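You operate a simulated robot arm through the tools that you are given. There is no shell and no other tool. Be economical: measure what you need, move in short steps, check, and stop when the job is done.

You run a simulated two-armed robot. Do the job below in one go: nothing can be reset, and whatever is moved stays where it is left.

Task
Take the blue cloth from the top of the lift table and lay it out flat on the top of the side table.

Only the result counts: the job must be done as asked and must still hold three seconds after the hand-in. Knocking over, shifting, dropping, spilling or breaking anything else fails it. Flat cloth is picked up by pressing the open fingertips on it (5 to 10 N) and closing them slowly along it; thin cloth reads only 2 to 8 mm in the jaws.

Robot
Two 7-joint arms with two-finger parallel grippers on one trunk, on a base that drives. Base frame: it is fixed to the floor where the robot stands at the start and does not move with it; the origin is under the middle of the robot, x ahead of it, y to its left, z up. Units: m, degrees, N and s.
The left shoulder is at the start at [0.07, 0.134, 0.926], the right one opposite. Places, roughly: top of the side table [1.1, 0, 0.9]. Payload 1.57 kg a hand.
The TCP of each hand is the grasp point between the finger pads, 0.03 m short of the fingertips. In the tool frame z runs along the fingers and y along their closing line. The gripper opens to 0.08 m. The fingers are 0.017 m wide and 0.012 m thick; the gripper's body (0.04 by 0.082 m) begins 0.08 m behind the TCP.
Orientation is that of the tool frame in the base frame, as a unit quaternion [x, y, z, w]. With the fingers straight down and closing along the base's y, the tool's x points along the base's -x, its y along +y and its z along -z.

Tools
- The arms move only by the tool arm_command. It takes "left_series", "right_series" or both (then of equal length, played together; a hand with none holds still); each is a list of rows, each a list of 7 numbers: the shift along the tool's x, y, z in cm, then the turn, a rotation vector about the tool's x, y, z in degrees, then the gripper command, from -1 (shut) to 1 (fully open), values between in proportion. In form: [[x, y, z, ax, ay, az, hand], ...]. A call has 1 to 12 rows; each row is the pose to reach, as a shift and turn from the pose commanded when the call began, along the tool's axes at that moment. Each row takes 0.2 s and may step no farther than 0.05 m and 8.6 degrees from the row before; otherwise, or with a gripper value out of range, the whole call is refused. Where a pose cannot be reached the arm comes as near as it can. A force on the tool above 40 N (or 10 N above the force at the start of the call, whichever is more), or a blocked arm, ends the call early, and 0.2 s more pass. The fingers move at their own pace (about 0.153 m/s each) and stop on an object; they squeeze with about 34 N. The grip force told is the motor's: it shows also when the fingers shut on nothing. Time passes only in rows, and 0.2 s behind the last, so rows that repeat a pose let the fingers close. The reply holds the time, the measured pose of the TCP, the force on the tool along the base axes, the opening and the grip force, in the units named above and with some noise.
- Cameras (640 x 400 px; columns grow to the right, rows downward): "scene" is now at [0.1316, 0.0016, 1.1375]; the picture's right is [0.01, -1.00, 0.00], its down [-0.71, -0.01, -0.71] and it looks along [0.71, 0.01, -0.71] (base axes); focal length 267 px, centre (320, 200). "left" rides on the left gripper at [0.072, 0.007, -0.122] in its tool frame; the picture's right is [-0.09, 1.00, 0.00], its down [-0.84, -0.08, -0.54] and it looks along [-0.54, -0.05, 0.84] (tool axes); focal length 238 px, centre (320, 200). "right" rides on the right gripper at [0.072, -0.007, -0.122] in its tool frame; the picture's right is [0.09, 1.00, 0.00], its down [-0.84, 0.08, -0.54] and it looks along [-0.54, 0.05, 0.84] (tool axes); focal length 238 px, centre (320, 200). There is no depth. A picture from a camera that has moved, and an enlarged one, comes with that camera's place and axes in the base frame and with its lens.
- camera(camera): a new picture of that camera. It takes no simulated time.
- raise_lower(by): slides the trunk up (or, below 0, down) by that many m; the arms and the scene camera ride with it, the base frame stays. It gives what a move gives, with no picture.
- roll_base(legs): drives the robot by 1 to 6 legs, each [ahead, left, turn to the left] in m, m and degrees, along the robot's own axes; the way and the turn of a leg run together, so that a leg with both is an arc; at most 1.5 m and 180 degrees a leg. The arms and the cameras ride along, it lands a little off, and it stops where it bumps. It gives what a move gives.
- head_to(pan, tilt): turns the head with the scene camera to pan (to the left, within 86 degrees either way) and tilt (down, from -29 to 69), counted from straight ahead of the robot. It gives what a move gives.
- inspect(camera, box): a new picture of the part [left, top, right, bottom] of that camera's present view, enlarged. It takes no simulated time.
- finish_job(): hands the job in; it is judged then, once.

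Work in short steps. Places have to be worked out from the pictures, the camera data and where the tool is seen: move nearer, look again, correct. Check each grasp and each placing, and mend what went wrong. You have 120 turns and 108 pictures in all, those below and enlarged ones among them. Open the grippers and draw the arms clear of the work before you hand the job in, unless the task says otherwise; then end with one line.

The tools are called after ">>>" as a command line: name --argument value ..., lists and objects as JSON in quotes. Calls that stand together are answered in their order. arm_command: Moves the arms, as the interface text tells. Its arguments: {"type":"object","properties":{"left_series":{"type":"array"},"right_series":{"type":"array"}},"required":[]} The other tools are called the same way: raise_lower (by) slides the trunk up or down; roll_base (legs) drives the base; head_to (pan, tilt) turns the head that bears the scene camera; camera (camera) takes a picture; inspect (camera, box) takes an enlarged picture of a part of a camera's view; finish_job () hands the job in.

At the start:

```text
time: 0.0
left_eef_pos: [0.4635, 0.246, 0.7307]
left_orientation: [0.0, 1.0, 0.0, 0.0]
left_ft_force: [0.7, 0.7, -0.1]
left_gripper_width: 0.0801
left_gripper_force: 0.1
right_eef_pos: [0.3973, -0.1843, 0.8582]
right_orientation: [0.0, 1.0, 0.0, 0.0]
right_ft_force: [-0.2, 0.6, -0.5]
right_gripper_width: 0.0801
right_gripper_force: 0.1
trunk travel left (down, up): [-0.5, 0.44]
robot x, y, heading: [-0.0023, 0.0034, -0.0]
head pan, tilt: [0.6, 45.1]
```

scene: 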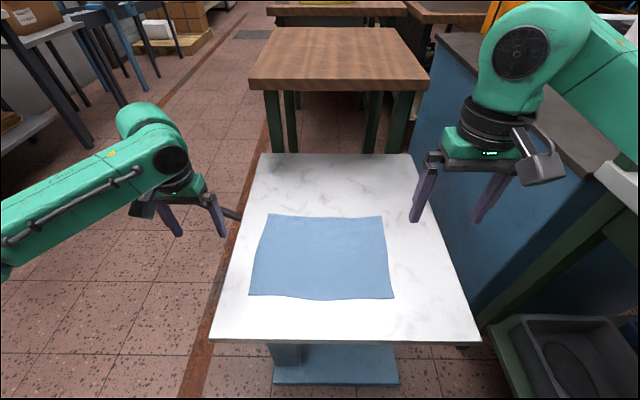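
right: 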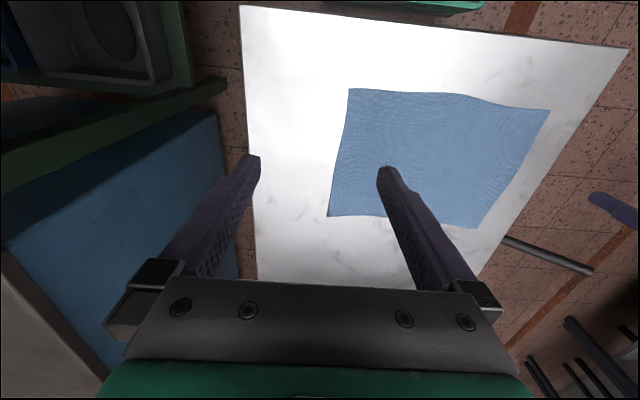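
left: 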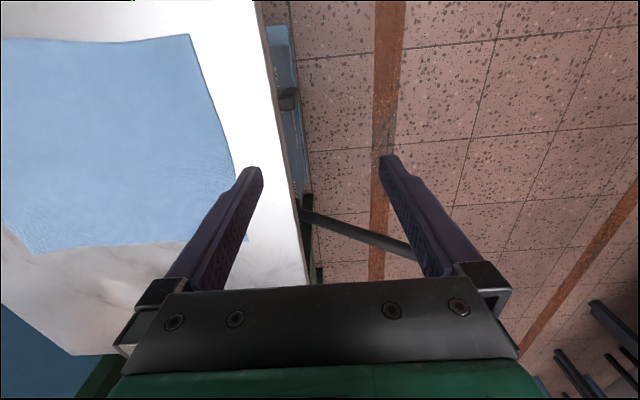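

I'll start by looking at the side table and the surroundings on the left, where I expect to drive.

>>> inspect --camera "scene" --box '[200, 0, 460, 160]'

>>> head_to --pan 0 --tilt 20

>>> camera --camera "scene"

>>> head_to --pan 55 --tilt 30

>>> camera --camera "scene"

```text
2.46 times, centred on (330, 80) of scene
camera zoom: at [0.1316, 0.0016, 1.1375], right [0.01, -1.0, 0.0], down [-0.71, -0.01, -0.71], along [0.71, 0.01, -0.71], focal length 657 px, centre (295, 495)
```

zoom: 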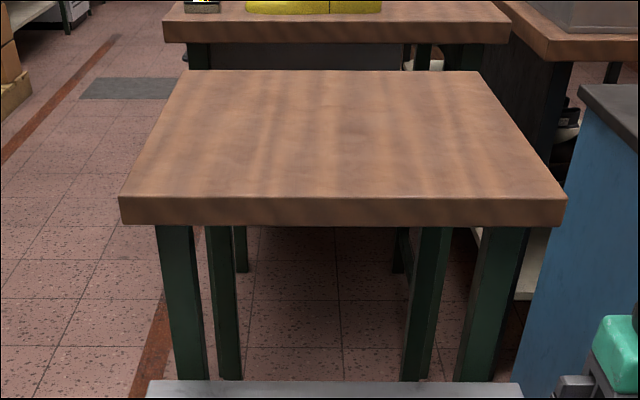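

```text
time: 0.9
left_eef_pos: [0.4635, 0.2457, 0.7303]
left_orientation: [0.0, 1.0, 0.0, 0.0]
left_ft_force: [0.2, 0.3, -0.2]
left_gripper_width: 0.08
left_gripper_force: 0.0
right_eef_pos: [0.3981, -0.1839, 0.8585]
right_orientation: [0.0, 1.0, 0.0, 0.0]
right_ft_force: [-0.2, 0.7, -0.9]
right_gripper_width: 0.0803
right_gripper_force: 0.1
trunk travel left (down, up): [-0.5, 0.44]
robot x, y, heading: [0.0034, -0.0007, -0.3]
head pan, tilt: [0.0, 20.0]
```

```text
103 pictures are left
camera scene: at [0.1435, 0.0007, 1.1762], right [0.0, -1.0, 0.0], down [-0.34, 0.0, -0.94], along [0.94, 0.0, -0.34], focal length 267 px, centre (320, 200)
```

scene: 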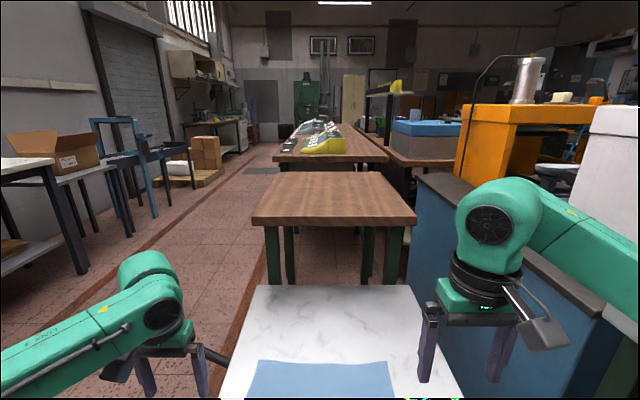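

```text
time: 2.1
left_eef_pos: [0.4641, 0.2468, 0.7309]
left_orientation: [0.0, 1.0, 0.0, 0.0]
left_ft_force: [0.2, -0.2, -0.7]
left_gripper_width: 0.0801
left_gripper_force: 0.0
right_eef_pos: [0.3986, -0.1827, 0.8588]
right_orientation: [0.001, 1.0, 0.0, 0.0]
right_ft_force: [0.6, 0.0, 0.0]
right_gripper_width: 0.0799
right_gripper_force: 0.1
trunk travel left (down, up): [-0.5, 0.44]
robot x, y, heading: [0.0002, 0.0016, 0.0]
head pan, tilt: [55.0, 30.0]
```

```text
102 pictures are left
camera scene: at [0.1023, 0.0748, 1.1603], right [0.82, -0.57, 0.0], down [-0.29, -0.41, -0.87], along [0.5, 0.71, -0.5], focal length 267 px, centre (320, 200)
```

scene: 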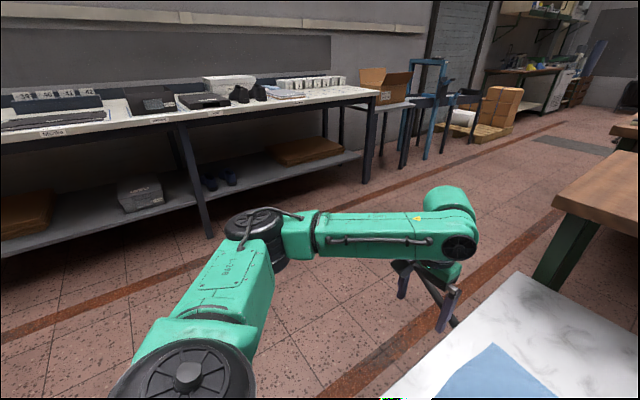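

The lift table triangulates to z≈0.62, with the cloth's near corners at about (0.374, ±0.148). I'll move both hands above those corners at about z 0.70 with a 4 cm opening, then check.

>>> arm_command --left_series '[[1.7, -3.2, 0.5, 0, 0, 0, 0.2], [3.4, -6.4, 1, 0, 0, 0, 0.2], [5.1, -9.5, 2, 0, 0, 0, 0.2], [6.85, -12.6, 3, 0, 0, 0, 0.2], [6.85, -12.6, 3, 0, 0, 0, 0.2]]' --right_series '[[0, 1.6, 4, 0, 0, 0, 0.2], [0.1, 3.2, 8, 0, 0, 0, 0.2], [0.2, 4.8, 12, 0, 0, 0, 0.2], [0.3, 6.4, 15.8, 0, 0, 0, 0.2], [0.3, 6.4, 15.8, 0, 0, 0, 0.2]]'

>>> head_to --pan 0 --tilt 55

>>> camera --camera "scene"

>>> camera --camera "left"

>>> camera --camera "right"

```text
time: 3.3
left_eef_pos: [0.3931, 0.1229, 0.7048]
left_orientation: [0.0, 1.0, 0.0, 0.001]
left_ft_force: [0.1, 0.7, -0.8]
left_gripper_width: 0.0479
left_gripper_force: 0.1
right_eef_pos: [0.3969, -0.1213, 0.7009]
right_orientation: [0.0, 1.0, 0.0, 0.0]
right_ft_force: [-0.4, 0.4, -0.3]
right_gripper_width: 0.048
right_gripper_force: 0.1
trunk travel left (down, up): [-0.5, 0.44]
robot x, y, heading: [0.0005, -0.0007, -0.0]
head pan, tilt: [55.0, 30.0]
```

```text
time: 4.6
left_eef_pos: [0.3934, 0.1229, 0.7045]
left_orientation: [0.0, 1.0, 0.0, 0.0]
left_ft_force: [-0.3, 0.9, -0.1]
left_gripper_width: 0.0479
left_gripper_force: 0.0
right_eef_pos: [0.3971, -0.121, 0.7007]
right_orientation: [0.001, 1.0, 0.0, 0.0]
right_ft_force: [0.0, 0.2, 0.2]
right_gripper_width: 0.048
right_gripper_force: 0.1
trunk travel left (down, up): [-0.5, 0.44]
robot x, y, heading: [-0.0014, -0.0015, -0.0]
head pan, tilt: [0.0, 55.0]
```

```text
101 pictures are left
camera scene: at [0.1225, 0.0008, 1.1243], right [0.0, -1.0, 0.0], down [-0.82, 0.0, -0.57], along [0.57, 0.0, -0.82], focal length 267 px, centre (320, 200)
```

scene: 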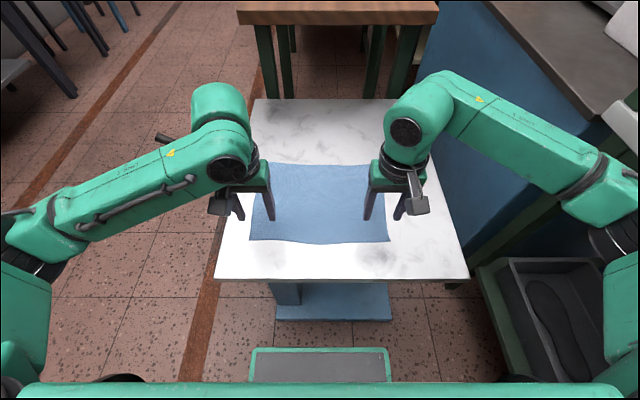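

```text
100 pictures are left
camera left: at [0.3226, 0.1297, 0.8247], right [0.09, 1.0, 0.0], down [0.84, -0.08, 0.54], along [0.54, -0.05, -0.84], focal length 238 px, centre (320, 200)
```

left: 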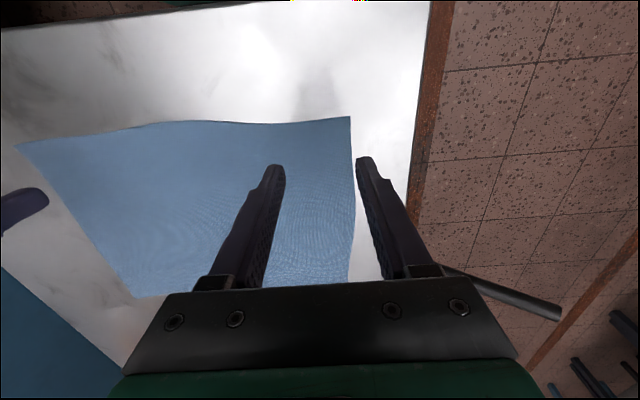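

```text
99 pictures are left
camera right: at [0.3243, -0.1281, 0.8229], right [-0.09, 1.0, 0.0], down [0.84, 0.08, 0.54], along [0.54, 0.05, -0.84], focal length 238 px, centre (320, 200)
```

right: 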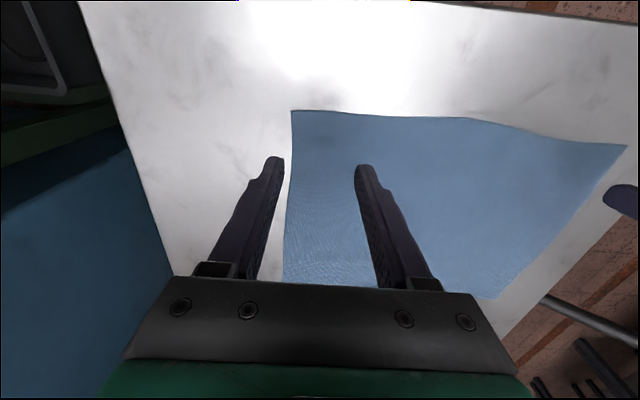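

The cloth's near corners come out at (0.38, 0.153) and (0.375, −0.150), with the surface between 0.58 and 0.60. I'll move the hands inward 1.6 cm and lower until the fingertips are just above the cloth.

>>> arm_command --left_series '[[0, -1.6, 1, 0, 0, 0, 0], [0, -1.6, 3, 0, 0, 0, 0], [0, -1.6, 5, 0, 0, 0, 0], [0, -1.6, 6, 0, 0, 0, 0]]' --right_series '[[0, 1.6, 1, 0, 0, 0, 0], [0, 1.6, 3, 0, 0, 0, 0], [0, 1.6, 4.7, 0, 0, 0, 0], [0, 1.6, 5.7, 0, 0, 0, 0]]'

>>> camera --camera "left"

>>> camera --camera "right"

```text
time: 5.7
left_eef_pos: [0.3991, 0.1033, 0.6504]
left_orientation: [-0.001, 1.0, -0.002, 0.013]
left_ft_force: [1.5, 0.5, 22.7]
left_gripper_width: 0.0399
left_gripper_force: 0.0
right_eef_pos: [0.3966, -0.0997, 0.6507]
right_orientation: [0.001, 1.0, 0.002, 0.009]
right_ft_force: [-1.7, -0.7, 25.2]
right_gripper_width: 0.0405
right_gripper_force: 0.1
trunk travel left (down, up): [-0.5, 0.44]
robot x, y, heading: [0.0005, -0.0012, -0.1]
head pan, tilt: [0.0, 55.0]
stopped in row 4 (left hand): the force on the tool passed its limit (the readings are from after the stop); the commanded pose is now the measured one
```

```text
98 pictures are left
camera left: at [0.3229, 0.1113, 0.77], right [0.09, 1.0, 0.0], down [0.82, -0.07, 0.57], along [0.56, -0.05, -0.82], focal length 238 px, centre (320, 200)
```

left: 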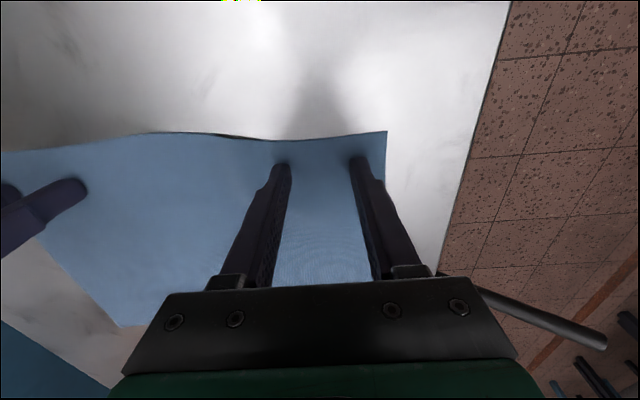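

```text
97 pictures are left
camera right: at [0.3219, -0.1094, 0.7716], right [-0.09, 1.0, 0.01], down [0.83, 0.07, 0.56], along [0.55, 0.06, -0.83], focal length 238 px, centre (320, 200)
```

right: 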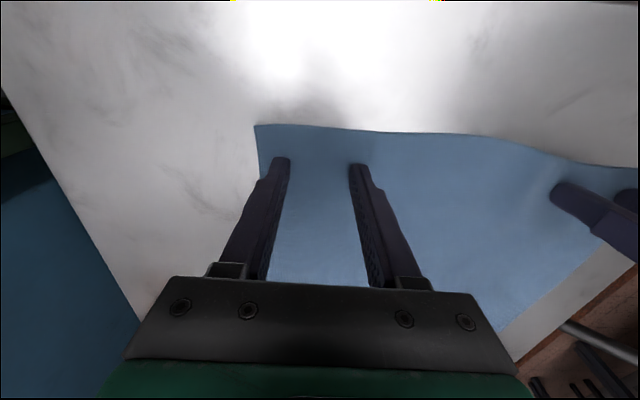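

Both hands' fingertips are in contact at z≈0.62, pressing at about 23 N. I'll ease off by about 2 mm and read the force.

>>> arm_command --left_series '[[0, 0, -0.15, 0, 0, 0, 0]]' --right_series '[[0, 0, -0.15, 0, 0, 0, 0]]'

```text
time: 6.1
left_eef_pos: [0.3964, 0.1037, 0.6518]
left_orientation: [-0.001, 1.0, -0.002, 0.012]
left_ft_force: [2.9, 0.2, 22.0]
left_gripper_width: 0.04
left_gripper_force: 0.1
right_eef_pos: [0.3962, -0.1015, 0.651]
right_orientation: [-0.001, 1.0, 0.002, 0.007]
right_ft_force: [-3.0, 0.3, 31.5]
right_gripper_width: 0.0402
right_gripper_force: 0.2
trunk travel left (down, up): [-0.5, 0.44]
robot x, y, heading: [-0.002, 0.0003, -0.0]
head pan, tilt: [0.0, 55.0]
```

The force is still 22 and 31 N, so I'll lift a bit more.

>>> arm_command --left_series '[[0, 0, -0.25, 0, 0, 0, 0]]' --right_series '[[0, 0, -0.35, 0, 0, 0, 0]]'

```text
time: 6.5
left_eef_pos: [0.3975, 0.1047, 0.6509]
left_orientation: [-0.001, 1.0, -0.001, 0.008]
left_ft_force: [1.8, -1.5, 14.5]
left_gripper_width: 0.0397
left_gripper_force: 0.0
right_eef_pos: [0.3976, -0.1016, 0.6509]
right_orientation: [-0.001, 1.0, 0.001, 0.004]
right_ft_force: [-2.1, 0.6, 16.4]
right_gripper_width: 0.0398
right_gripper_force: 0.1
trunk travel left (down, up): [-0.5, 0.44]
robot x, y, heading: [-0.0013, -0.003, -0.0]
head pan, tilt: [0.0, 55.0]
```

The force drops about 4 N per mm. I'll lift 2 mm more to reach 5–10 N, then close slowly over many rows.

>>> arm_command --left_series '[[0, 0, -0.2, 0, 0, 0, 0], [0, 0, -0.2, 0, 0, 0, -0.12], [0, 0, -0.2, 0, 0, 0, -0.24], [0, 0, -0.2, 0, 0, 0, -0.36], [0, 0, -0.2, 0, 0, 0, -0.48], [0, 0, -0.2, 0, 0, 0, -0.6], [0, 0, -0.2, 0, 0, 0, -0.72], [0, 0, -0.2, 0, 0, 0, -0.84], [0, 0, -0.2, 0, 0, 0, -1], [0, 0, -0.2, 0, 0, 0, -1], [0, 0, -0.2, 0, 0, 0, -1]]' --right_series '[[0, 0, -0.23, 0, 0, 0, 0], [0, 0, -0.23, 0, 0, 0, -0.12], [0, 0, -0.23, 0, 0, 0, -0.24], [0, 0, -0.23, 0, 0, 0, -0.36], [0, 0, -0.23, 0, 0, 0, -0.48], [0, 0, -0.23, 0, 0, 0, -0.6], [0, 0, -0.23, 0, 0, 0, -0.72], [0, 0, -0.23, 0, 0, 0, -0.84], [0, 0, -0.23, 0, 0, 0, -1], [0, 0, -0.23, 0, 0, 0, -1], [0, 0, -0.23, 0, 0, 0, -1]]'

>>> camera --camera "left"

>>> camera --camera "right"

```text
time: 8.9
left_eef_pos: [0.3996, 0.1051, 0.6515]
left_orientation: [-0.001, 1.0, -0.001, 0.008]
left_ft_force: [0.6, -0.1, 0.3]
left_gripper_width: 0.0049
left_gripper_force: 25.5
right_eef_pos: [0.3989, -0.1019, 0.6541]
right_orientation: [0.0, 1.0, 0.003, 0.003]
right_ft_force: [-0.1, -0.3, -0.2]
right_gripper_width: 0.0
right_gripper_force: 21.7
trunk travel left (down, up): [-0.5, 0.44]
robot x, y, heading: [0.0018, -0.0003, 0.1]
head pan, tilt: [0.0, 55.0]
```

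```text
96 pictures are left
camera left: at [0.3261, 0.1119, 0.7714], right [0.09, 1.0, 0.0], down [0.83, -0.07, 0.56], along [0.55, -0.05, -0.83], focal length 238 px, centre (320, 200)
```

left: 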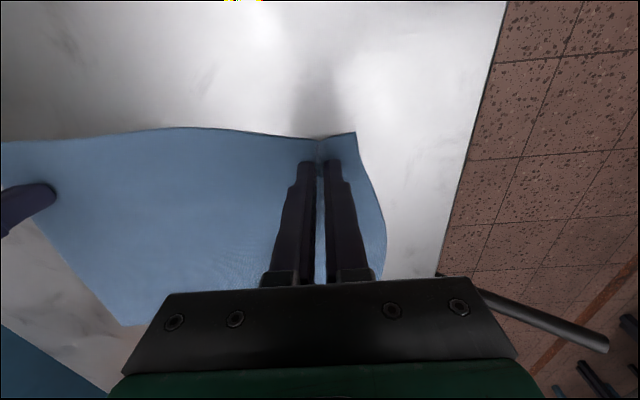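

```text
95 pictures are left
camera right: at [0.3254, -0.1099, 0.7744], right [-0.09, 1.0, 0.0], down [0.83, 0.07, 0.55], along [0.55, 0.05, -0.84], focal length 238 px, centre (320, 200)
```

right: 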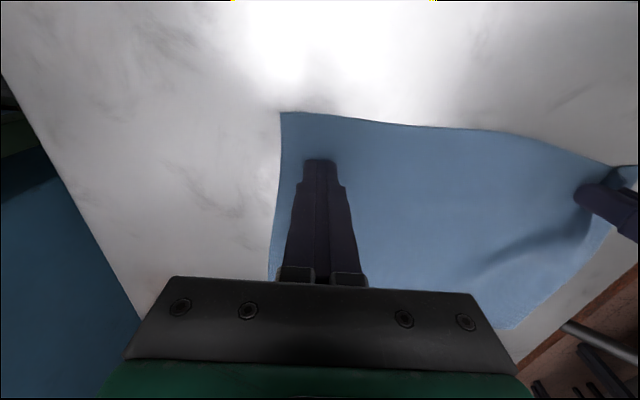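

The left hand holds the cloth (4.9 mm), but the right hand slid off and closed on nothing. I'll lift it slightly, reopen, shift 1.2 cm inward and 1 cm nearer the edge, and touch down again.

>>> arm_command --right_series '[[0, 0, -1, 0, 0, 0, -1], [0, 0, -1, 0, 0, 0, 0], [1, 1.2, -1, 0, 0, 0, 0], [1, 1.2, -0.3, 0, 0, 0, 0], [1, 1.2, 0.1, 0, 0, 0, 0], [1, 1.2, 0.3, 0, 0, 0, 0], [1, 1.2, 0.4, 0, 0, 0, 0]]'

```text
time: 10.5
left_eef_pos: [0.3981, 0.1047, 0.6521]
left_orientation: [-0.001, 1.0, -0.002, 0.009]
left_ft_force: [-0.7, -0.7, 0.2]
left_gripper_width: 0.0048
left_gripper_force: 25.4
right_eef_pos: [0.3871, -0.0897, 0.6515]
right_orientation: [0.001, 1.0, 0.003, 0.007]
right_ft_force: [0.5, -1.6, 22.4]
right_gripper_width: 0.0405
right_gripper_force: 0.6
trunk travel left (down, up): [-0.5, 0.44]
robot x, y, heading: [-0.0007, -0.0009, 0.1]
head pan, tilt: [0.0, 55.0]
```

The right hand reads 22 N. I'll ease off 2 mm and close, keeping a little more preload than last time.

>>> arm_command --right_series '[[0, 0, -0.2, 0, 0, 0, 0], [0, 0, -0.22, 0, 0, 0, -0.12], [0, 0, -0.22, 0, 0, 0, -0.24], [0, 0, -0.22, 0, 0, 0, -0.36], [0, 0, -0.22, 0, 0, 0, -0.48], [0, 0, -0.22, 0, 0, 0, -0.6], [0, 0, -0.22, 0, 0, 0, -0.72], [0, 0, -0.22, 0, 0, 0, -0.84], [0, 0, -0.22, 0, 0, 0, -1], [0, 0, -0.22, 0, 0, 0, -1], [0, 0, -0.22, 0, 0, 0, -1]]'

>>> camera --camera "right"

```text
time: 12.9
left_eef_pos: [0.3989, 0.1054, 0.6509]
left_orientation: [-0.001, 1.0, -0.003, 0.008]
left_ft_force: [0.3, -3.3, 1.0]
left_gripper_width: 0.005
left_gripper_force: 25.5
right_eef_pos: [0.39, -0.0889, 0.6513]
right_orientation: [0.0, 1.0, 0.003, 0.005]
right_ft_force: [0.4, 2.2, 0.8]
right_gripper_width: 0.006
right_gripper_force: 26.1
trunk travel left (down, up): [-0.5, 0.44]
robot x, y, heading: [-0.0017, -0.0015, 0.2]
head pan, tilt: [0.0, 55.0]
```

```text
94 pictures are left
camera right: at [0.3157, -0.0972, 0.7726], right [-0.09, 1.0, 0.0], down [0.83, 0.07, 0.55], along [0.55, 0.05, -0.84], focal length 238 px, centre (320, 200)
```

right: 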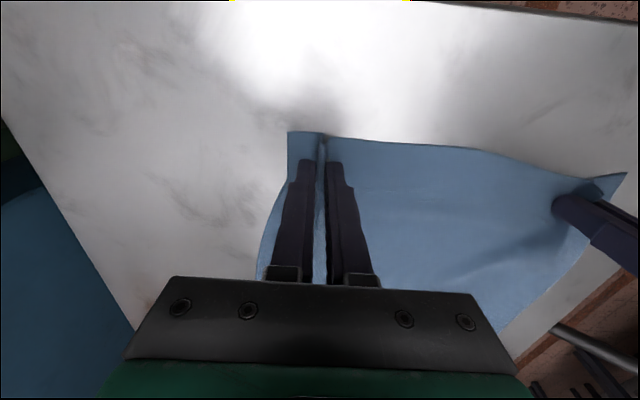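

Both hands now hold the cloth (5 and 6 mm). I'll lift gently 18 cm and check.

>>> arm_command --left_series '[[0, 0, -1, 0, 0, 0, -1], [0, 0, -2.5, 0, 0, 0, -1], [0, 0, -4, 0, 0, 0, -1], [0, 0, -6, 0, 0, 0, -1], [0, 0, -8, 0, 0, 0, -1], [0, 0, -10, 0, 0, 0, -1], [0, 0, -12, 0, 0, 0, -1], [0, 0, -14, 0, 0, 0, -1], [0, 0, -16, 0, 0, 0, -1], [0, 0, -18, 0, 0, 0, -1], [0, 0, -18, 0, 0, 0, -1]]' --right_series '[[0, 0, -1, 0, 0, 0, -1], [0, 0, -2.5, 0, 0, 0, -1], [0, 0, -4, 0, 0, 0, -1], [0, 0, -6, 0, 0, 0, -1], [0, 0, -8, 0, 0, 0, -1], [0, 0, -10, 0, 0, 0, -1], [0, 0, -12, 0, 0, 0, -1], [0, 0, -14, 0, 0, 0, -1], [0, 0, -16, 0, 0, 0, -1], [0, 0, -18, 0, 0, 0, -1], [0, 0, -18, 0, 0, 0, -1]]'

>>> camera --camera "scene"

```text
time: 15.3
left_eef_pos: [0.3967, 0.1054, 0.8312]
left_orientation: [-0.002, 1.0, -0.001, 0.007]
left_ft_force: [-1.0, -5.1, 0.5]
left_gripper_width: 0.0054
left_gripper_force: 26.0
right_eef_pos: [0.3866, -0.0903, 0.8328]
right_orientation: [-0.001, 1.0, 0.003, 0.004]
right_ft_force: [0.6, 4.4, -0.3]
right_gripper_width: 0.0062
right_gripper_force: 26.1
trunk travel left (down, up): [-0.5, 0.44]
robot x, y, heading: [-0.0012, 0.0033, -0.0]
head pan, tilt: [0.0, 55.0]
```

```text
93 pictures are left
camera scene: at [0.1228, 0.0007, 1.1242], right [0.0, -1.0, 0.0], down [-0.82, 0.0, -0.57], along [0.57, 0.0, -0.82], focal length 267 px, centre (320, 200)
```

scene: 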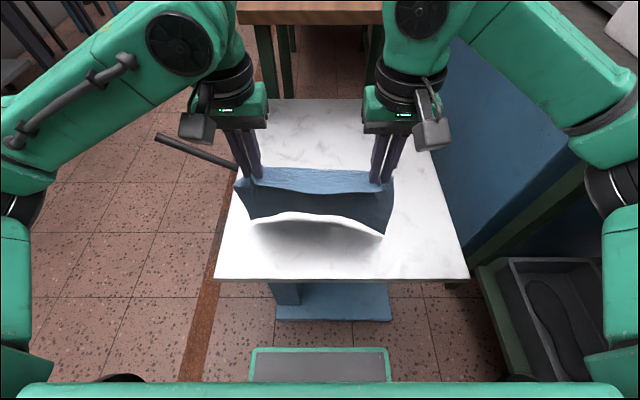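

Cloth is held along the near edge with about 5 N of tension between the hands. I'll ease that by bringing the left hand in 3 mm, raise the trunk 0.42, and look again.

>>> arm_command --left_series '[[0, -0.3, 0, 0, 0, 0, -1]]'

>>> raise_lower --by 0.42

>>> camera --camera "scene"

```text
time: 15.7
left_eef_pos: [0.3966, 0.103, 0.8312]
left_orientation: [-0.001, 1.0, -0.001, 0.008]
left_ft_force: [0.8, -2.4, 0.3]
left_gripper_width: 0.0051
left_gripper_force: 25.5
right_eef_pos: [0.3848, -0.0899, 0.8328]
right_orientation: [0.001, 1.0, 0.001, 0.003]
right_ft_force: [0.2, 2.2, 1.0]
right_gripper_width: 0.0062
right_gripper_force: 25.6
trunk travel left (down, up): [-0.5, 0.44]
robot x, y, heading: [0.0001, -0.0018, 0.2]
head pan, tilt: [0.0, 55.0]
```

```text
refused: 0.42 is not a number from -0.4 to 0.4
```

```text
92 pictures are left
camera scene: at [0.1227, 0.0006, 1.1242], right [0.0, -1.0, 0.0], down [-0.82, 0.0, -0.57], along [0.57, 0.0, -0.82], focal length 267 px, centre (320, 200)
```

scene: 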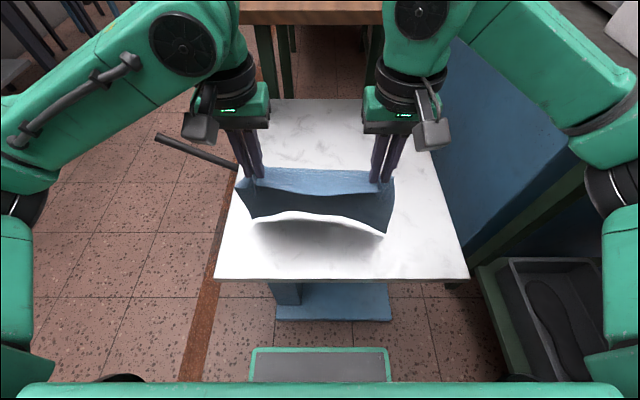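

The limit is 0.4 per call, so I'll raise by 0.4.

>>> raise_lower --by 0.4

>>> head_to --pan 0 --tilt 45

>>> camera --camera "scene"

```text
time: 19.5
left_eef_pos: [0.3975, 0.1018, 1.2303]
left_orientation: [0.0, 1.0, -0.001, 0.007]
left_ft_force: [-0.6, -1.9, 0.1]
left_gripper_width: 0.005
left_gripper_force: 25.2
right_eef_pos: [0.3853, -0.09, 1.2323]
right_orientation: [-0.001, 1.0, 0.002, 0.003]
right_ft_force: [-1.0, 2.1, 0.9]
right_gripper_width: 0.0056
right_gripper_force: 25.5
trunk travel left (down, up): [-0.9, 0.04]
robot x, y, heading: [-0.0003, -0.0029, -0.1]
head pan, tilt: [0.0, 55.0]
```

```text
time: 20.2
left_eef_pos: [0.3974, 0.1018, 1.2297]
left_orientation: [0.0, 1.0, -0.001, 0.007]
left_ft_force: [-0.5, -0.8, 0.6]
left_gripper_width: 0.005
left_gripper_force: 24.9
right_eef_pos: [0.3855, -0.0906, 1.2329]
right_orientation: [-0.001, 1.0, 0.002, 0.004]
right_ft_force: [0.4, 1.8, -0.7]
right_gripper_width: 0.0058
right_gripper_force: 26.2
trunk travel left (down, up): [-0.9, 0.04]
robot x, y, heading: [0.0004, 0.0015, -0.1]
head pan, tilt: [0.0, 45.0]
```

```text
91 pictures are left
camera scene: at [0.1319, 0.0007, 1.5376], right [0.0, -1.0, 0.0], down [-0.71, 0.0, -0.71], along [0.71, 0.0, -0.71], focal length 267 px, centre (320, 200)
```

scene: 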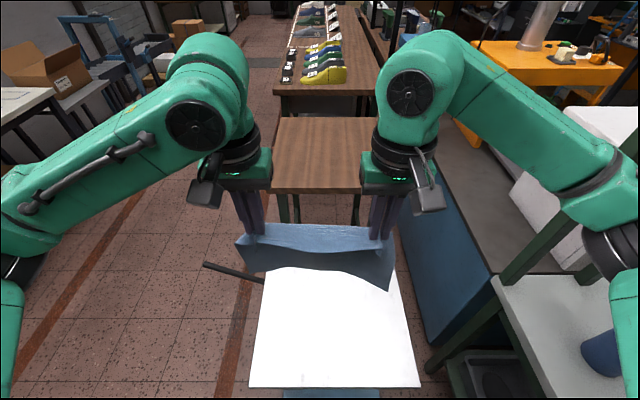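

Cloth hangs freely. I'll zoom in on the side table to triangulate its height.

>>> inspect --camera "scene" --box '[240, 100, 400, 210]'

>>> head_to --pan 75 --tilt 45

>>> camera --camera "scene"

```text
3.64 times, centred on (320, 155) of scene
camera zoom: at [0.1319, 0.0007, 1.5376], right [0.0, -1.0, 0.0], down [-0.71, 0.0, -0.71], along [0.71, 0.0, -0.71], focal length 970 px, centre (320, 364)
```

zoom: 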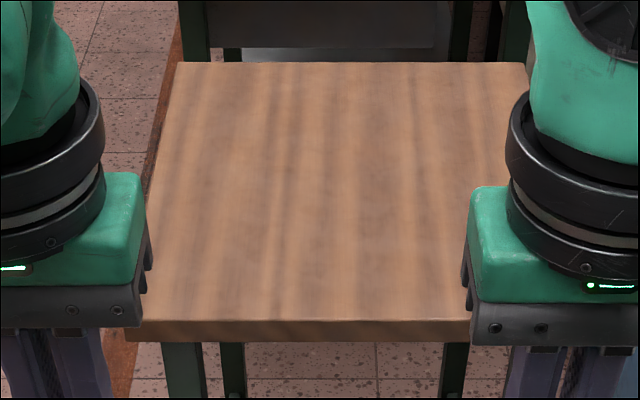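

```text
time: 21.7
left_eef_pos: [0.3971, 0.1024, 1.2316]
left_orientation: [-0.001, 1.0, -0.002, 0.008]
left_ft_force: [-0.4, -0.5, 0.6]
left_gripper_width: 0.0048
left_gripper_force: 25.2
right_eef_pos: [0.3855, -0.0912, 1.2332]
right_orientation: [0.0, 1.0, 0.002, 0.003]
right_ft_force: [0.7, 1.9, -0.5]
right_gripper_width: 0.0058
right_gripper_force: 26.1
trunk travel left (down, up): [-0.9, 0.04]
robot x, y, heading: [0.0008, 0.0041, -0.1]
head pan, tilt: [75.0, 45.0]
```

```text
89 pictures are left
camera scene: at [0.0717, 0.0793, 1.5377], right [0.97, -0.26, 0.0], down [-0.18, -0.68, -0.71], along [0.18, 0.68, -0.71], focal length 267 px, centre (320, 200)
```

scene: 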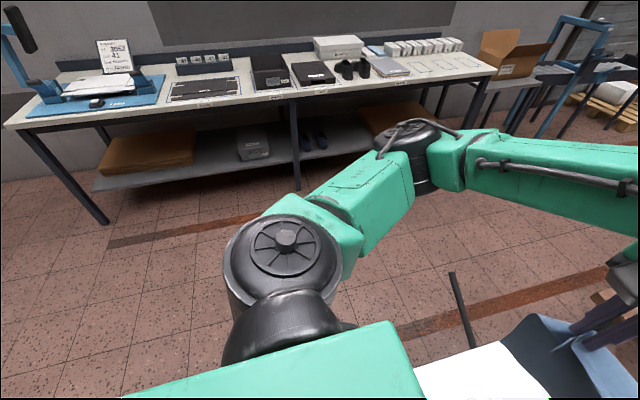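

Side table top: z≈0.86, x 0.88–1.42, y −0.30–0.20. The route is clear: slide left 0.95 m past the lift table's lever, go ahead 1.15 m, then turn right.

>>> roll_base --legs '[[0, 0.95, 0], [1.148, 0, 0], [0, 0, -90]]'

>>> head_to --pan 0 --tilt 50

>>> camera --camera "scene"

```text
time: 36.0
left_eef_pos: [1.3059, 0.542, 1.2302]
left_orientation: [0.7, 0.714, -0.007, 0.005]
left_ft_force: [-5.8, -0.4, 0.0]
left_gripper_width: 0.0023
left_gripper_force: 23.5
right_eef_pos: [1.1114, 0.5506, 1.2329]
right_orientation: [0.702, 0.712, 0.0, 0.005]
right_ft_force: [6.1, 0.0, 0.3]
right_gripper_width: 0.0017
right_gripper_force: 23.3
trunk travel left (down, up): [-0.9, 0.04]
robot x, y, heading: [1.1963, 0.9415, -88.7]
head pan, tilt: [75.0, 45.0]
```

```text
time: 37.5
left_eef_pos: [1.3051, 0.5422, 1.2301]
left_orientation: [0.701, 0.713, -0.006, 0.005]
left_ft_force: [-6.2, 0.5, -0.1]
left_gripper_width: 0.0018
left_gripper_force: 23.5
right_eef_pos: [1.1118, 0.5497, 1.2329]
right_orientation: [0.701, 0.713, -0.001, 0.004]
right_ft_force: [6.3, -0.1, 0.7]
right_gripper_width: 0.0019
right_gripper_force: 23.9
trunk travel left (down, up): [-0.9, 0.04]
robot x, y, heading: [1.1939, 0.9341, -89.0]
head pan, tilt: [0.0, 50.0]
```

```text
88 pictures are left
camera scene: at [1.1987, 0.8114, 1.5307], right [-1.0, -0.02, 0.0], down [-0.01, 0.77, -0.64], along [0.01, -0.64, -0.77], focal length 267 px, centre (320, 200)
```

scene: 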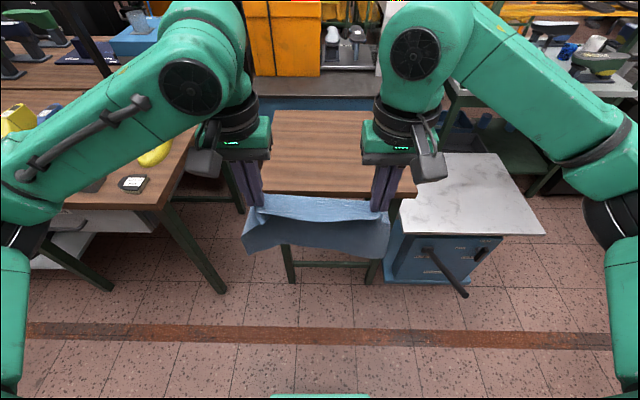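

The tension rose to about 6 N and the grips thinned to 2 mm, so I'll bring the hands 8 mm closer together first. After that I'll approach the table and shift a little right to centre.

>>> arm_command --left_series '[[0, -0.4, 0, 0, 0, 0, -1], [0, -0.4, 0, 0, 0, 0, -1]]' --right_series '[[0, 0.4, 0, 0, 0, 0, -1], [0, 0.4, 0, 0, 0, 0, -1]]'

>>> inspect --camera "scene" --box '[220, 90, 440, 270]'

```text
time: 38.1
left_eef_pos: [1.3018, 0.5427, 1.2311]
left_orientation: [0.7, 0.714, -0.006, 0.005]
left_ft_force: [-0.2, 0.3, -0.8]
left_gripper_width: 0.0021
left_gripper_force: 23.5
right_eef_pos: [1.1159, 0.5509, 1.2314]
right_orientation: [0.702, 0.713, -0.001, 0.004]
right_ft_force: [-0.8, 0.6, -0.3]
right_gripper_width: 0.002
right_gripper_force: 23.4
trunk travel left (down, up): [-0.9, 0.04]
robot x, y, heading: [1.1975, 0.9388, -89.1]
head pan, tilt: [0.0, 50.0]
```

```text
2.22 times, centred on (330, 180) of scene
camera zoom: at [1.1987, 0.8113, 1.5307], right [-1.0, -0.02, 0.0], down [-0.01, 0.77, -0.64], along [0.01, -0.64, -0.77], focal length 593 px, centre (298, 244)
```

zoom: 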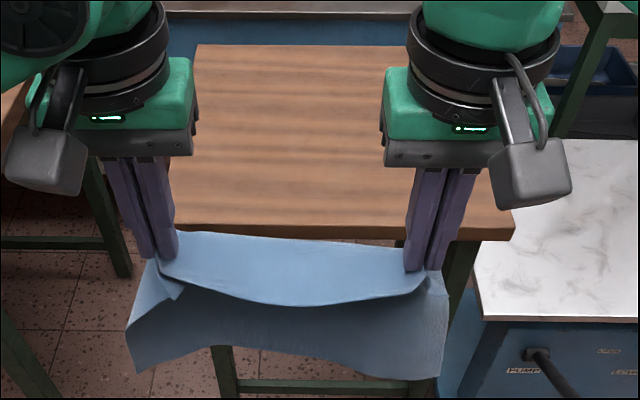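

Cloth hangs fine and its bottom edge at z≈0.98 clears the table. I'll drive 0.41 m ahead, shifting 0.045 m right.

>>> roll_base --legs '[[0, -0.045, -1], [0.41, 0, 0]]'

>>> camera --camera "scene"

```text
time: 41.1
left_eef_pos: [1.251, 0.1376, 1.2316]
left_orientation: [0.705, 0.709, -0.008, 0.006]
left_ft_force: [0.5, 0.7, -0.4]
left_gripper_width: 0.002
left_gripper_force: 23.4
right_eef_pos: [1.0662, 0.1476, 1.2335]
right_orientation: [0.705, 0.709, -0.001, 0.006]
right_ft_force: [-0.8, 1.1, 0.6]
right_gripper_width: 0.0021
right_gripper_force: 23.8
trunk travel left (down, up): [-0.9, 0.04]
robot x, y, heading: [1.1526, 0.5333, -89.7]
head pan, tilt: [0.0, 50.0]
```

```text
86 pictures are left
camera scene: at [1.1521, 0.4078, 1.531], right [-1.0, -0.01, 0.0], down [0.0, 0.77, -0.64], along [0.0, -0.64, -0.77], focal length 267 px, centre (320, 200)
```

scene: 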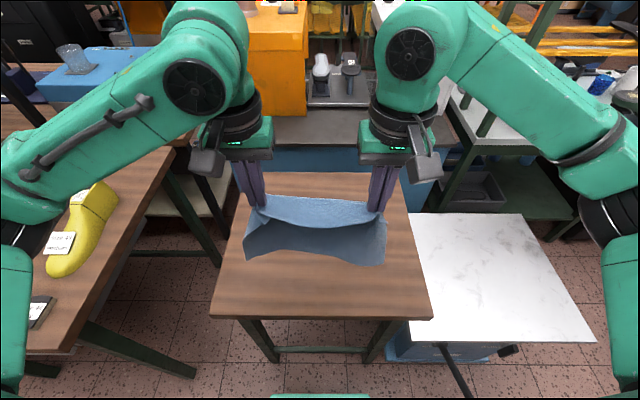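

The robot is well placed, with the table top spanning y −0.275 to 0.21 and x 0.88 to 1.415. I'll extend both hands about 24 cm forward while going down 7 cm.

>>> arm_command --left_series '[[-2.5, 0, 0.7, 0, 0, 0, -1], [-5, 0, 1.4, 0, 0, 0, -1], [-7.5, 0, 2.1, 0, 0, 0, -1], [-10, 0, 2.8, 0, 0, 0, -1], [-12.5, 0, 3.5, 0, 0, 0, -1], [-15, 0, 4.2, 0, 0, 0, -1], [-17.5, 0, 5, 0, 0, 0, -1], [-20, 0, 6, 0, 0, 0, -1], [-22, 0, 7, 0, 0, 0, -1], [-24, 0, 8, 0, 0, 0, -1], [-24, 0, 8, 0, 0, 0, -1]]' --right_series '[[-2.5, 0, 0.7, 0, 0, 0, -1], [-5, 0, 1.4, 0, 0, 0, -1], [-7.5, 0, 2.1, 0, 0, 0, -1], [-10, 0, 2.8, 0, 0, 0, -1], [-12.5, 0, 3.5, 0, 0, 0, -1], [-15, 0, 4.2, 0, 0, 0, -1], [-17.5, 0, 5, 0, 0, 0, -1], [-20, 0, 6, 0, 0, 0, -1], [-22, 0, 7, 0, 0, 0, -1], [-24, 0, 8, 0, 0, 0, -1], [-24, 0, 8, 0, 0, 0, -1]]'

>>> camera --camera "scene"

>>> camera --camera "left"

```text
time: 43.5
left_eef_pos: [1.266, -0.0828, 1.1542]
left_orientation: [0.706, 0.708, -0.008, 0.003]
left_ft_force: [-19.3, 1.6, -1.0]
left_gripper_width: 0.0021
left_gripper_force: 23.6
left hand out of reach, approached as far as the arm can: row 9, 10, 11
right_eef_pos: [1.0682, -0.0651, 1.1546]
right_orientation: [0.703, 0.711, 0.0, 0.005]
right_ft_force: [19.1, -1.5, 1.0]
right_gripper_width: 0.002
right_gripper_force: 23.5
right hand out of reach, approached as far as the arm can: row 9, 10, 11
trunk travel left (down, up): [-0.9, 0.04]
robot x, y, heading: [1.1484, 0.5322, -89.9]
head pan, tilt: [0.0, 50.0]
```

```text
85 pictures are left
camera scene: at [1.1527, 0.4041, 1.5306], right [-1.0, -0.01, 0.0], down [0.0, 0.77, -0.64], along [0.0, -0.64, -0.77], focal length 267 px, centre (320, 200)
```

scene: 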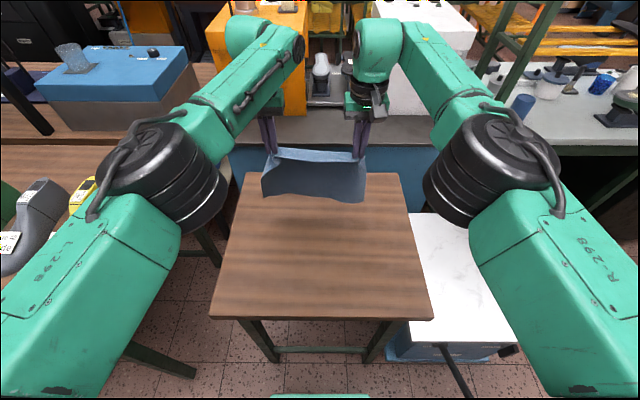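

```text
84 pictures are left
camera left: at [1.2745, -0.0085, 1.2739], right [1.0, -0.09, -0.01], down [-0.07, -0.83, 0.56], along [-0.06, -0.55, -0.83], focal length 238 px, centre (320, 200)
```

left: 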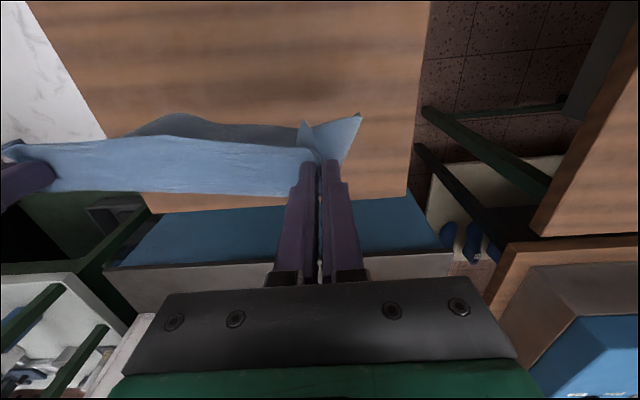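

The hands reached their limit and spread apart (19 N tension). I'll back off 4 cm and bring them together.

>>> arm_command --left_series '[[2, -0.3, 0, 0, 0, 0, -1], [4, -0.5, 0, 0, 0, 0, -1], [4, -0.5, 0, 0, 0, 0, -1]]' --right_series '[[2, 0.3, 0, 0, 0, 0, -1], [4, 0.5, 0, 0, 0, 0, -1], [4, 0.5, 0, 0, 0, 0, -1]]'

```text
time: 44.4
left_eef_pos: [1.2637, -0.0409, 1.1552]
left_orientation: [0.703, 0.711, -0.006, 0.006]
left_ft_force: [-5.7, 0.4, -0.2]
left_gripper_width: 0.002
left_gripper_force: 23.4
left hand out of reach, approached as far as the arm can: row 1
right_eef_pos: [1.0692, -0.0242, 1.1558]
right_orientation: [0.706, 0.709, -0.001, 0.004]
right_ft_force: [6.4, 0.3, -0.2]
right_gripper_width: 0.0018
right_gripper_force: 24.3
trunk travel left (down, up): [-0.9, 0.04]
robot x, y, heading: [1.1523, 0.5298, -89.7]
head pan, tilt: [0.0, 50.0]
```

Only about 6 cm more reach is needed, and the base front (about 0.21 m ahead of the axis) still has clearance. I'll drive ahead 6 cm.

>>> roll_base --legs '[[0.06, 0, 0]]'

>>> arm_command --left_series '[[0, -0.3, 0, 0, 0, 0, -1], [0.8, -0.3, 1, 0, 0, 0, -1], [0.8, -0.3, 2, 0, 0, 0, -1]]' --right_series '[[0, 0.3, 0, 0, 0, 0, -1], [-0.5, 0.3, 1, 0, 0, 0, -1], [-0.5, 0.3, 2, 0, 0, 0, -1]]'

>>> camera --camera "scene"

```text
time: 45.3
left_eef_pos: [1.2619, -0.0933, 1.1603]
left_orientation: [0.704, 0.71, -0.01, 0.008]
left_ft_force: [-3.2, 1.0, 1.1]
left_gripper_width: 0.0021
left_gripper_force: 23.9
right_eef_pos: [1.0693, -0.0765, 1.1596]
right_orientation: [0.706, 0.708, -0.004, 0.007]
right_ft_force: [4.7, 0.2, 0.4]
right_gripper_width: 0.002
right_gripper_force: 23.6
trunk travel left (down, up): [-0.9, 0.04]
robot x, y, heading: [1.1522, 0.4734, -89.7]
head pan, tilt: [0.0, 50.0]
```

```text
time: 46.1
left_eef_pos: [1.2601, -0.0956, 1.1352]
left_orientation: [0.704, 0.71, -0.007, 0.005]
left_ft_force: [0.1, -0.5, -0.5]
left_gripper_width: 0.0022
left_gripper_force: 23.7
right_eef_pos: [1.0742, -0.0897, 1.1355]
right_orientation: [0.706, 0.709, 0.0, 0.003]
right_ft_force: [-0.2, -0.2, -0.3]
right_gripper_width: 0.0019
right_gripper_force: 23.6
trunk travel left (down, up): [-0.9, 0.04]
robot x, y, heading: [1.1509, 0.4726, -89.7]
head pan, tilt: [0.0, 50.0]
```

```text
83 pictures are left
camera scene: at [1.1523, 0.3446, 1.5306], right [-1.0, 0.0, 0.0], down [0.0, 0.77, -0.64], along [0.0, -0.64, -0.77], focal length 267 px, centre (320, 200)
```

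scene: 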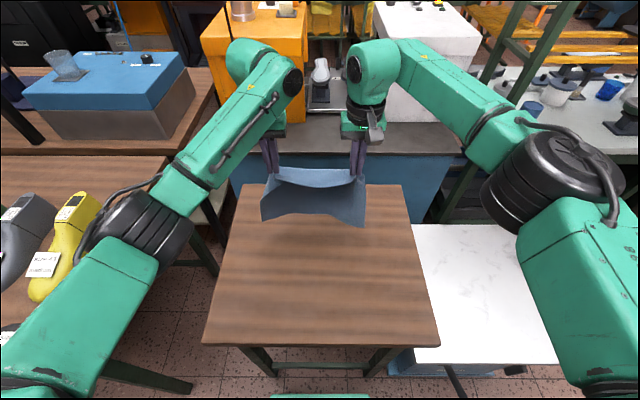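

Tension is gone. I'll lower 5 cm straight so the bottom edge just touches the table.

>>> arm_command --left_series '[[0, 0, 1.5, 0, 0, 0, -1], [0, 0, 3, 0, 0, 0, -1], [0, 0, 4.5, 0, 0, 0, -1], [0, 0, 5, 0, 0, 0, -1]]' --right_series '[[0, 0, 1.5, 0, 0, 0, -1], [0, 0, 3, 0, 0, 0, -1], [0, 0, 4.5, 0, 0, 0, -1], [0, 0, 5, 0, 0, 0, -1]]'

>>> inspect --camera "scene" --box '[200, 120, 440, 300]'

>>> camera --camera "right"

```text
time: 47.1
left_eef_pos: [1.2582, -0.0938, 1.0861]
left_orientation: [0.705, 0.709, -0.007, 0.005]
left_ft_force: [-0.4, -0.2, -0.1]
left_gripper_width: 0.0021
left_gripper_force: 24.0
right_eef_pos: [1.0741, -0.0889, 1.0859]
right_orientation: [0.706, 0.708, -0.001, 0.005]
right_ft_force: [0.2, -0.1, -0.3]
right_gripper_width: 0.0022
right_gripper_force: 23.6
trunk travel left (down, up): [-0.9, 0.04]
robot x, y, heading: [1.1535, 0.4719, -89.9]
head pan, tilt: [0.0, 50.0]
```

```text
2.22 times, centred on (320, 210) of scene
camera zoom: at [1.1523, 0.3464, 1.5308], right [-1.0, 0.0, 0.0], down [0.0, 0.77, -0.64], along [0.0, -0.64, -0.77], focal length 593 px, centre (320, 178)
```

zoom: 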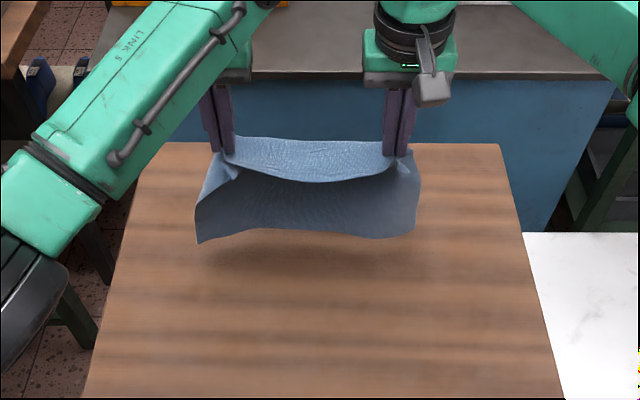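

```text
81 pictures are left
camera right: at [1.066, -0.0171, 1.2077], right [1.0, 0.1, 0.0], down [0.08, -0.83, 0.55], along [0.06, -0.55, -0.84], focal length 238 px, centre (320, 200)
```

right: 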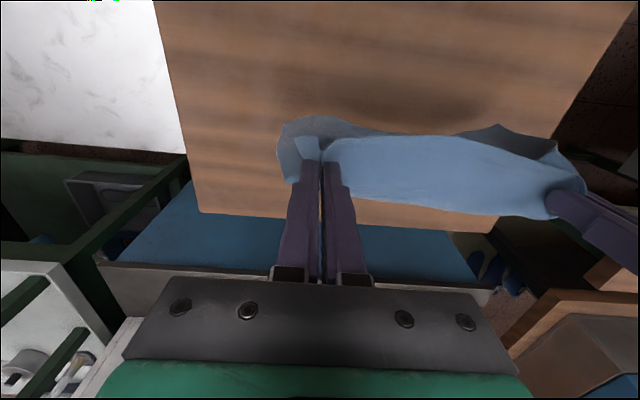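

The cloth's bottom edge is about 2 cm above the table at y≈−0.1. Now I'll lay it out, lowering along an arc while drawing the hands back toward the robot. First half of the arc.

>>> arm_command --left_series '[[0.8, 0, 1.5, 0, 0, 0, -1], [2, 0, 2.5, 0, 0, 0, -1], [3.5, 0, 3.3, 0, 0, 0, -1], [5, 0, 4, 0, 0, 0, -1], [6.5, 0, 4.8, 0, 0, 0, -1], [8, 0, 5.6, 0, 0, 0, -1], [9.5, 0, 6.5, 0, 0, 0, -1], [11, 0, 7.5, 0, 0, 0, -1], [12, 0, 8.5, 0, 0, 0, -1], [13, 0, 9.5, 0, 0, 0, -1], [13, 0, 9.5, 0, 0, 0, -1]]' --right_series '[[0.8, 0, 1.5, 0, 0, 0, -1], [2, 0, 2.5, 0, 0, 0, -1], [3.5, 0, 3.3, 0, 0, 0, -1], [5, 0, 4, 0, 0, 0, -1], [6.5, 0, 4.8, 0, 0, 0, -1], [8, 0, 5.6, 0, 0, 0, -1], [9.5, 0, 6.5, 0, 0, 0, -1], [11, 0, 7.5, 0, 0, 0, -1], [12, 0, 8.5, 0, 0, 0, -1], [13, 0, 9.5, 0, 0, 0, -1], [13, 0, 9.5, 0, 0, 0, -1]]'

>>> camera --camera "scene"

>>> camera --camera "right"

```text
time: 49.5
left_eef_pos: [1.2575, 0.0347, 0.991]
left_orientation: [0.704, 0.71, -0.007, 0.005]
left_ft_force: [0.4, -0.1, -0.5]
left_gripper_width: 0.0019
left_gripper_force: 23.5
right_eef_pos: [1.0732, 0.0399, 0.9915]
right_orientation: [0.705, 0.709, 0.0, 0.004]
right_ft_force: [-0.1, -1.0, 1.1]
right_gripper_width: 0.0019
right_gripper_force: 23.8
trunk travel left (down, up): [-0.9, 0.04]
robot x, y, heading: [1.1515, 0.4748, -89.6]
head pan, tilt: [0.0, 50.0]
```

```text
80 pictures are left
camera scene: at [1.1522, 0.3458, 1.5307], right [-1.0, 0.0, 0.0], down [0.0, 0.77, -0.64], along [0.0, -0.64, -0.77], focal length 267 px, centre (320, 200)
```

scene: 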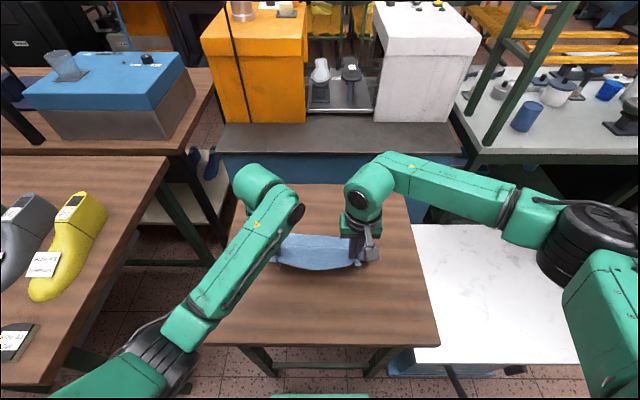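

```text
79 pictures are left
camera right: at [1.0653, 0.1121, 1.1116], right [1.0, 0.1, 0.0], down [0.08, -0.83, 0.55], along [0.06, -0.55, -0.84], focal length 238 px, centre (320, 200)
```

right: 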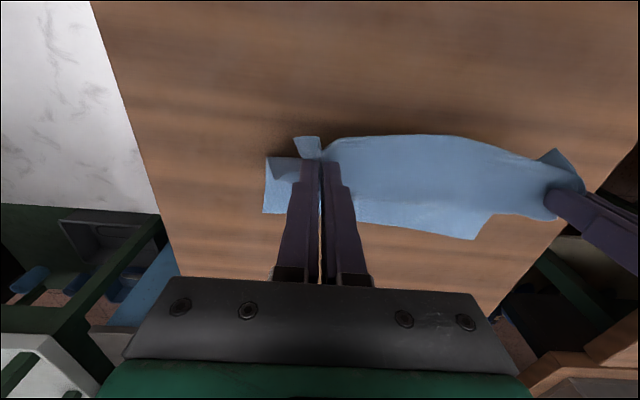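

The cloth is laying out well, its far edge on the table at y≈−0.08 to −0.115. Before lowering further I'll check the left elbow's clearance to the tables.

>>> head_to --pan 45 --tilt 55

>>> camera --camera "scene"

```text
time: 50.6
left_eef_pos: [1.256, 0.035, 0.9888]
left_orientation: [0.705, 0.709, -0.007, 0.005]
left_ft_force: [-0.8, 0.2, 0.4]
left_gripper_width: 0.0021
left_gripper_force: 24.1
right_eef_pos: [1.073, 0.0402, 0.991]
right_orientation: [0.706, 0.708, -0.001, 0.004]
right_ft_force: [0.3, 0.0, -0.4]
right_gripper_width: 0.0022
right_gripper_force: 23.5
trunk travel left (down, up): [-0.9, 0.04]
robot x, y, heading: [1.1528, 0.4757, -89.5]
head pan, tilt: [45.0, 55.0]
```

```text
78 pictures are left
camera scene: at [1.203, 0.3721, 1.5242], right [-0.7, -0.71, 0.0], down [-0.58, 0.58, -0.57], along [0.41, -0.4, -0.82], focal length 267 px, centre (320, 200)
```

scene: 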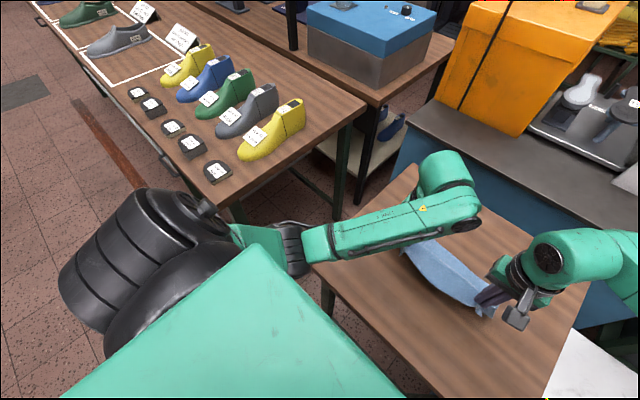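

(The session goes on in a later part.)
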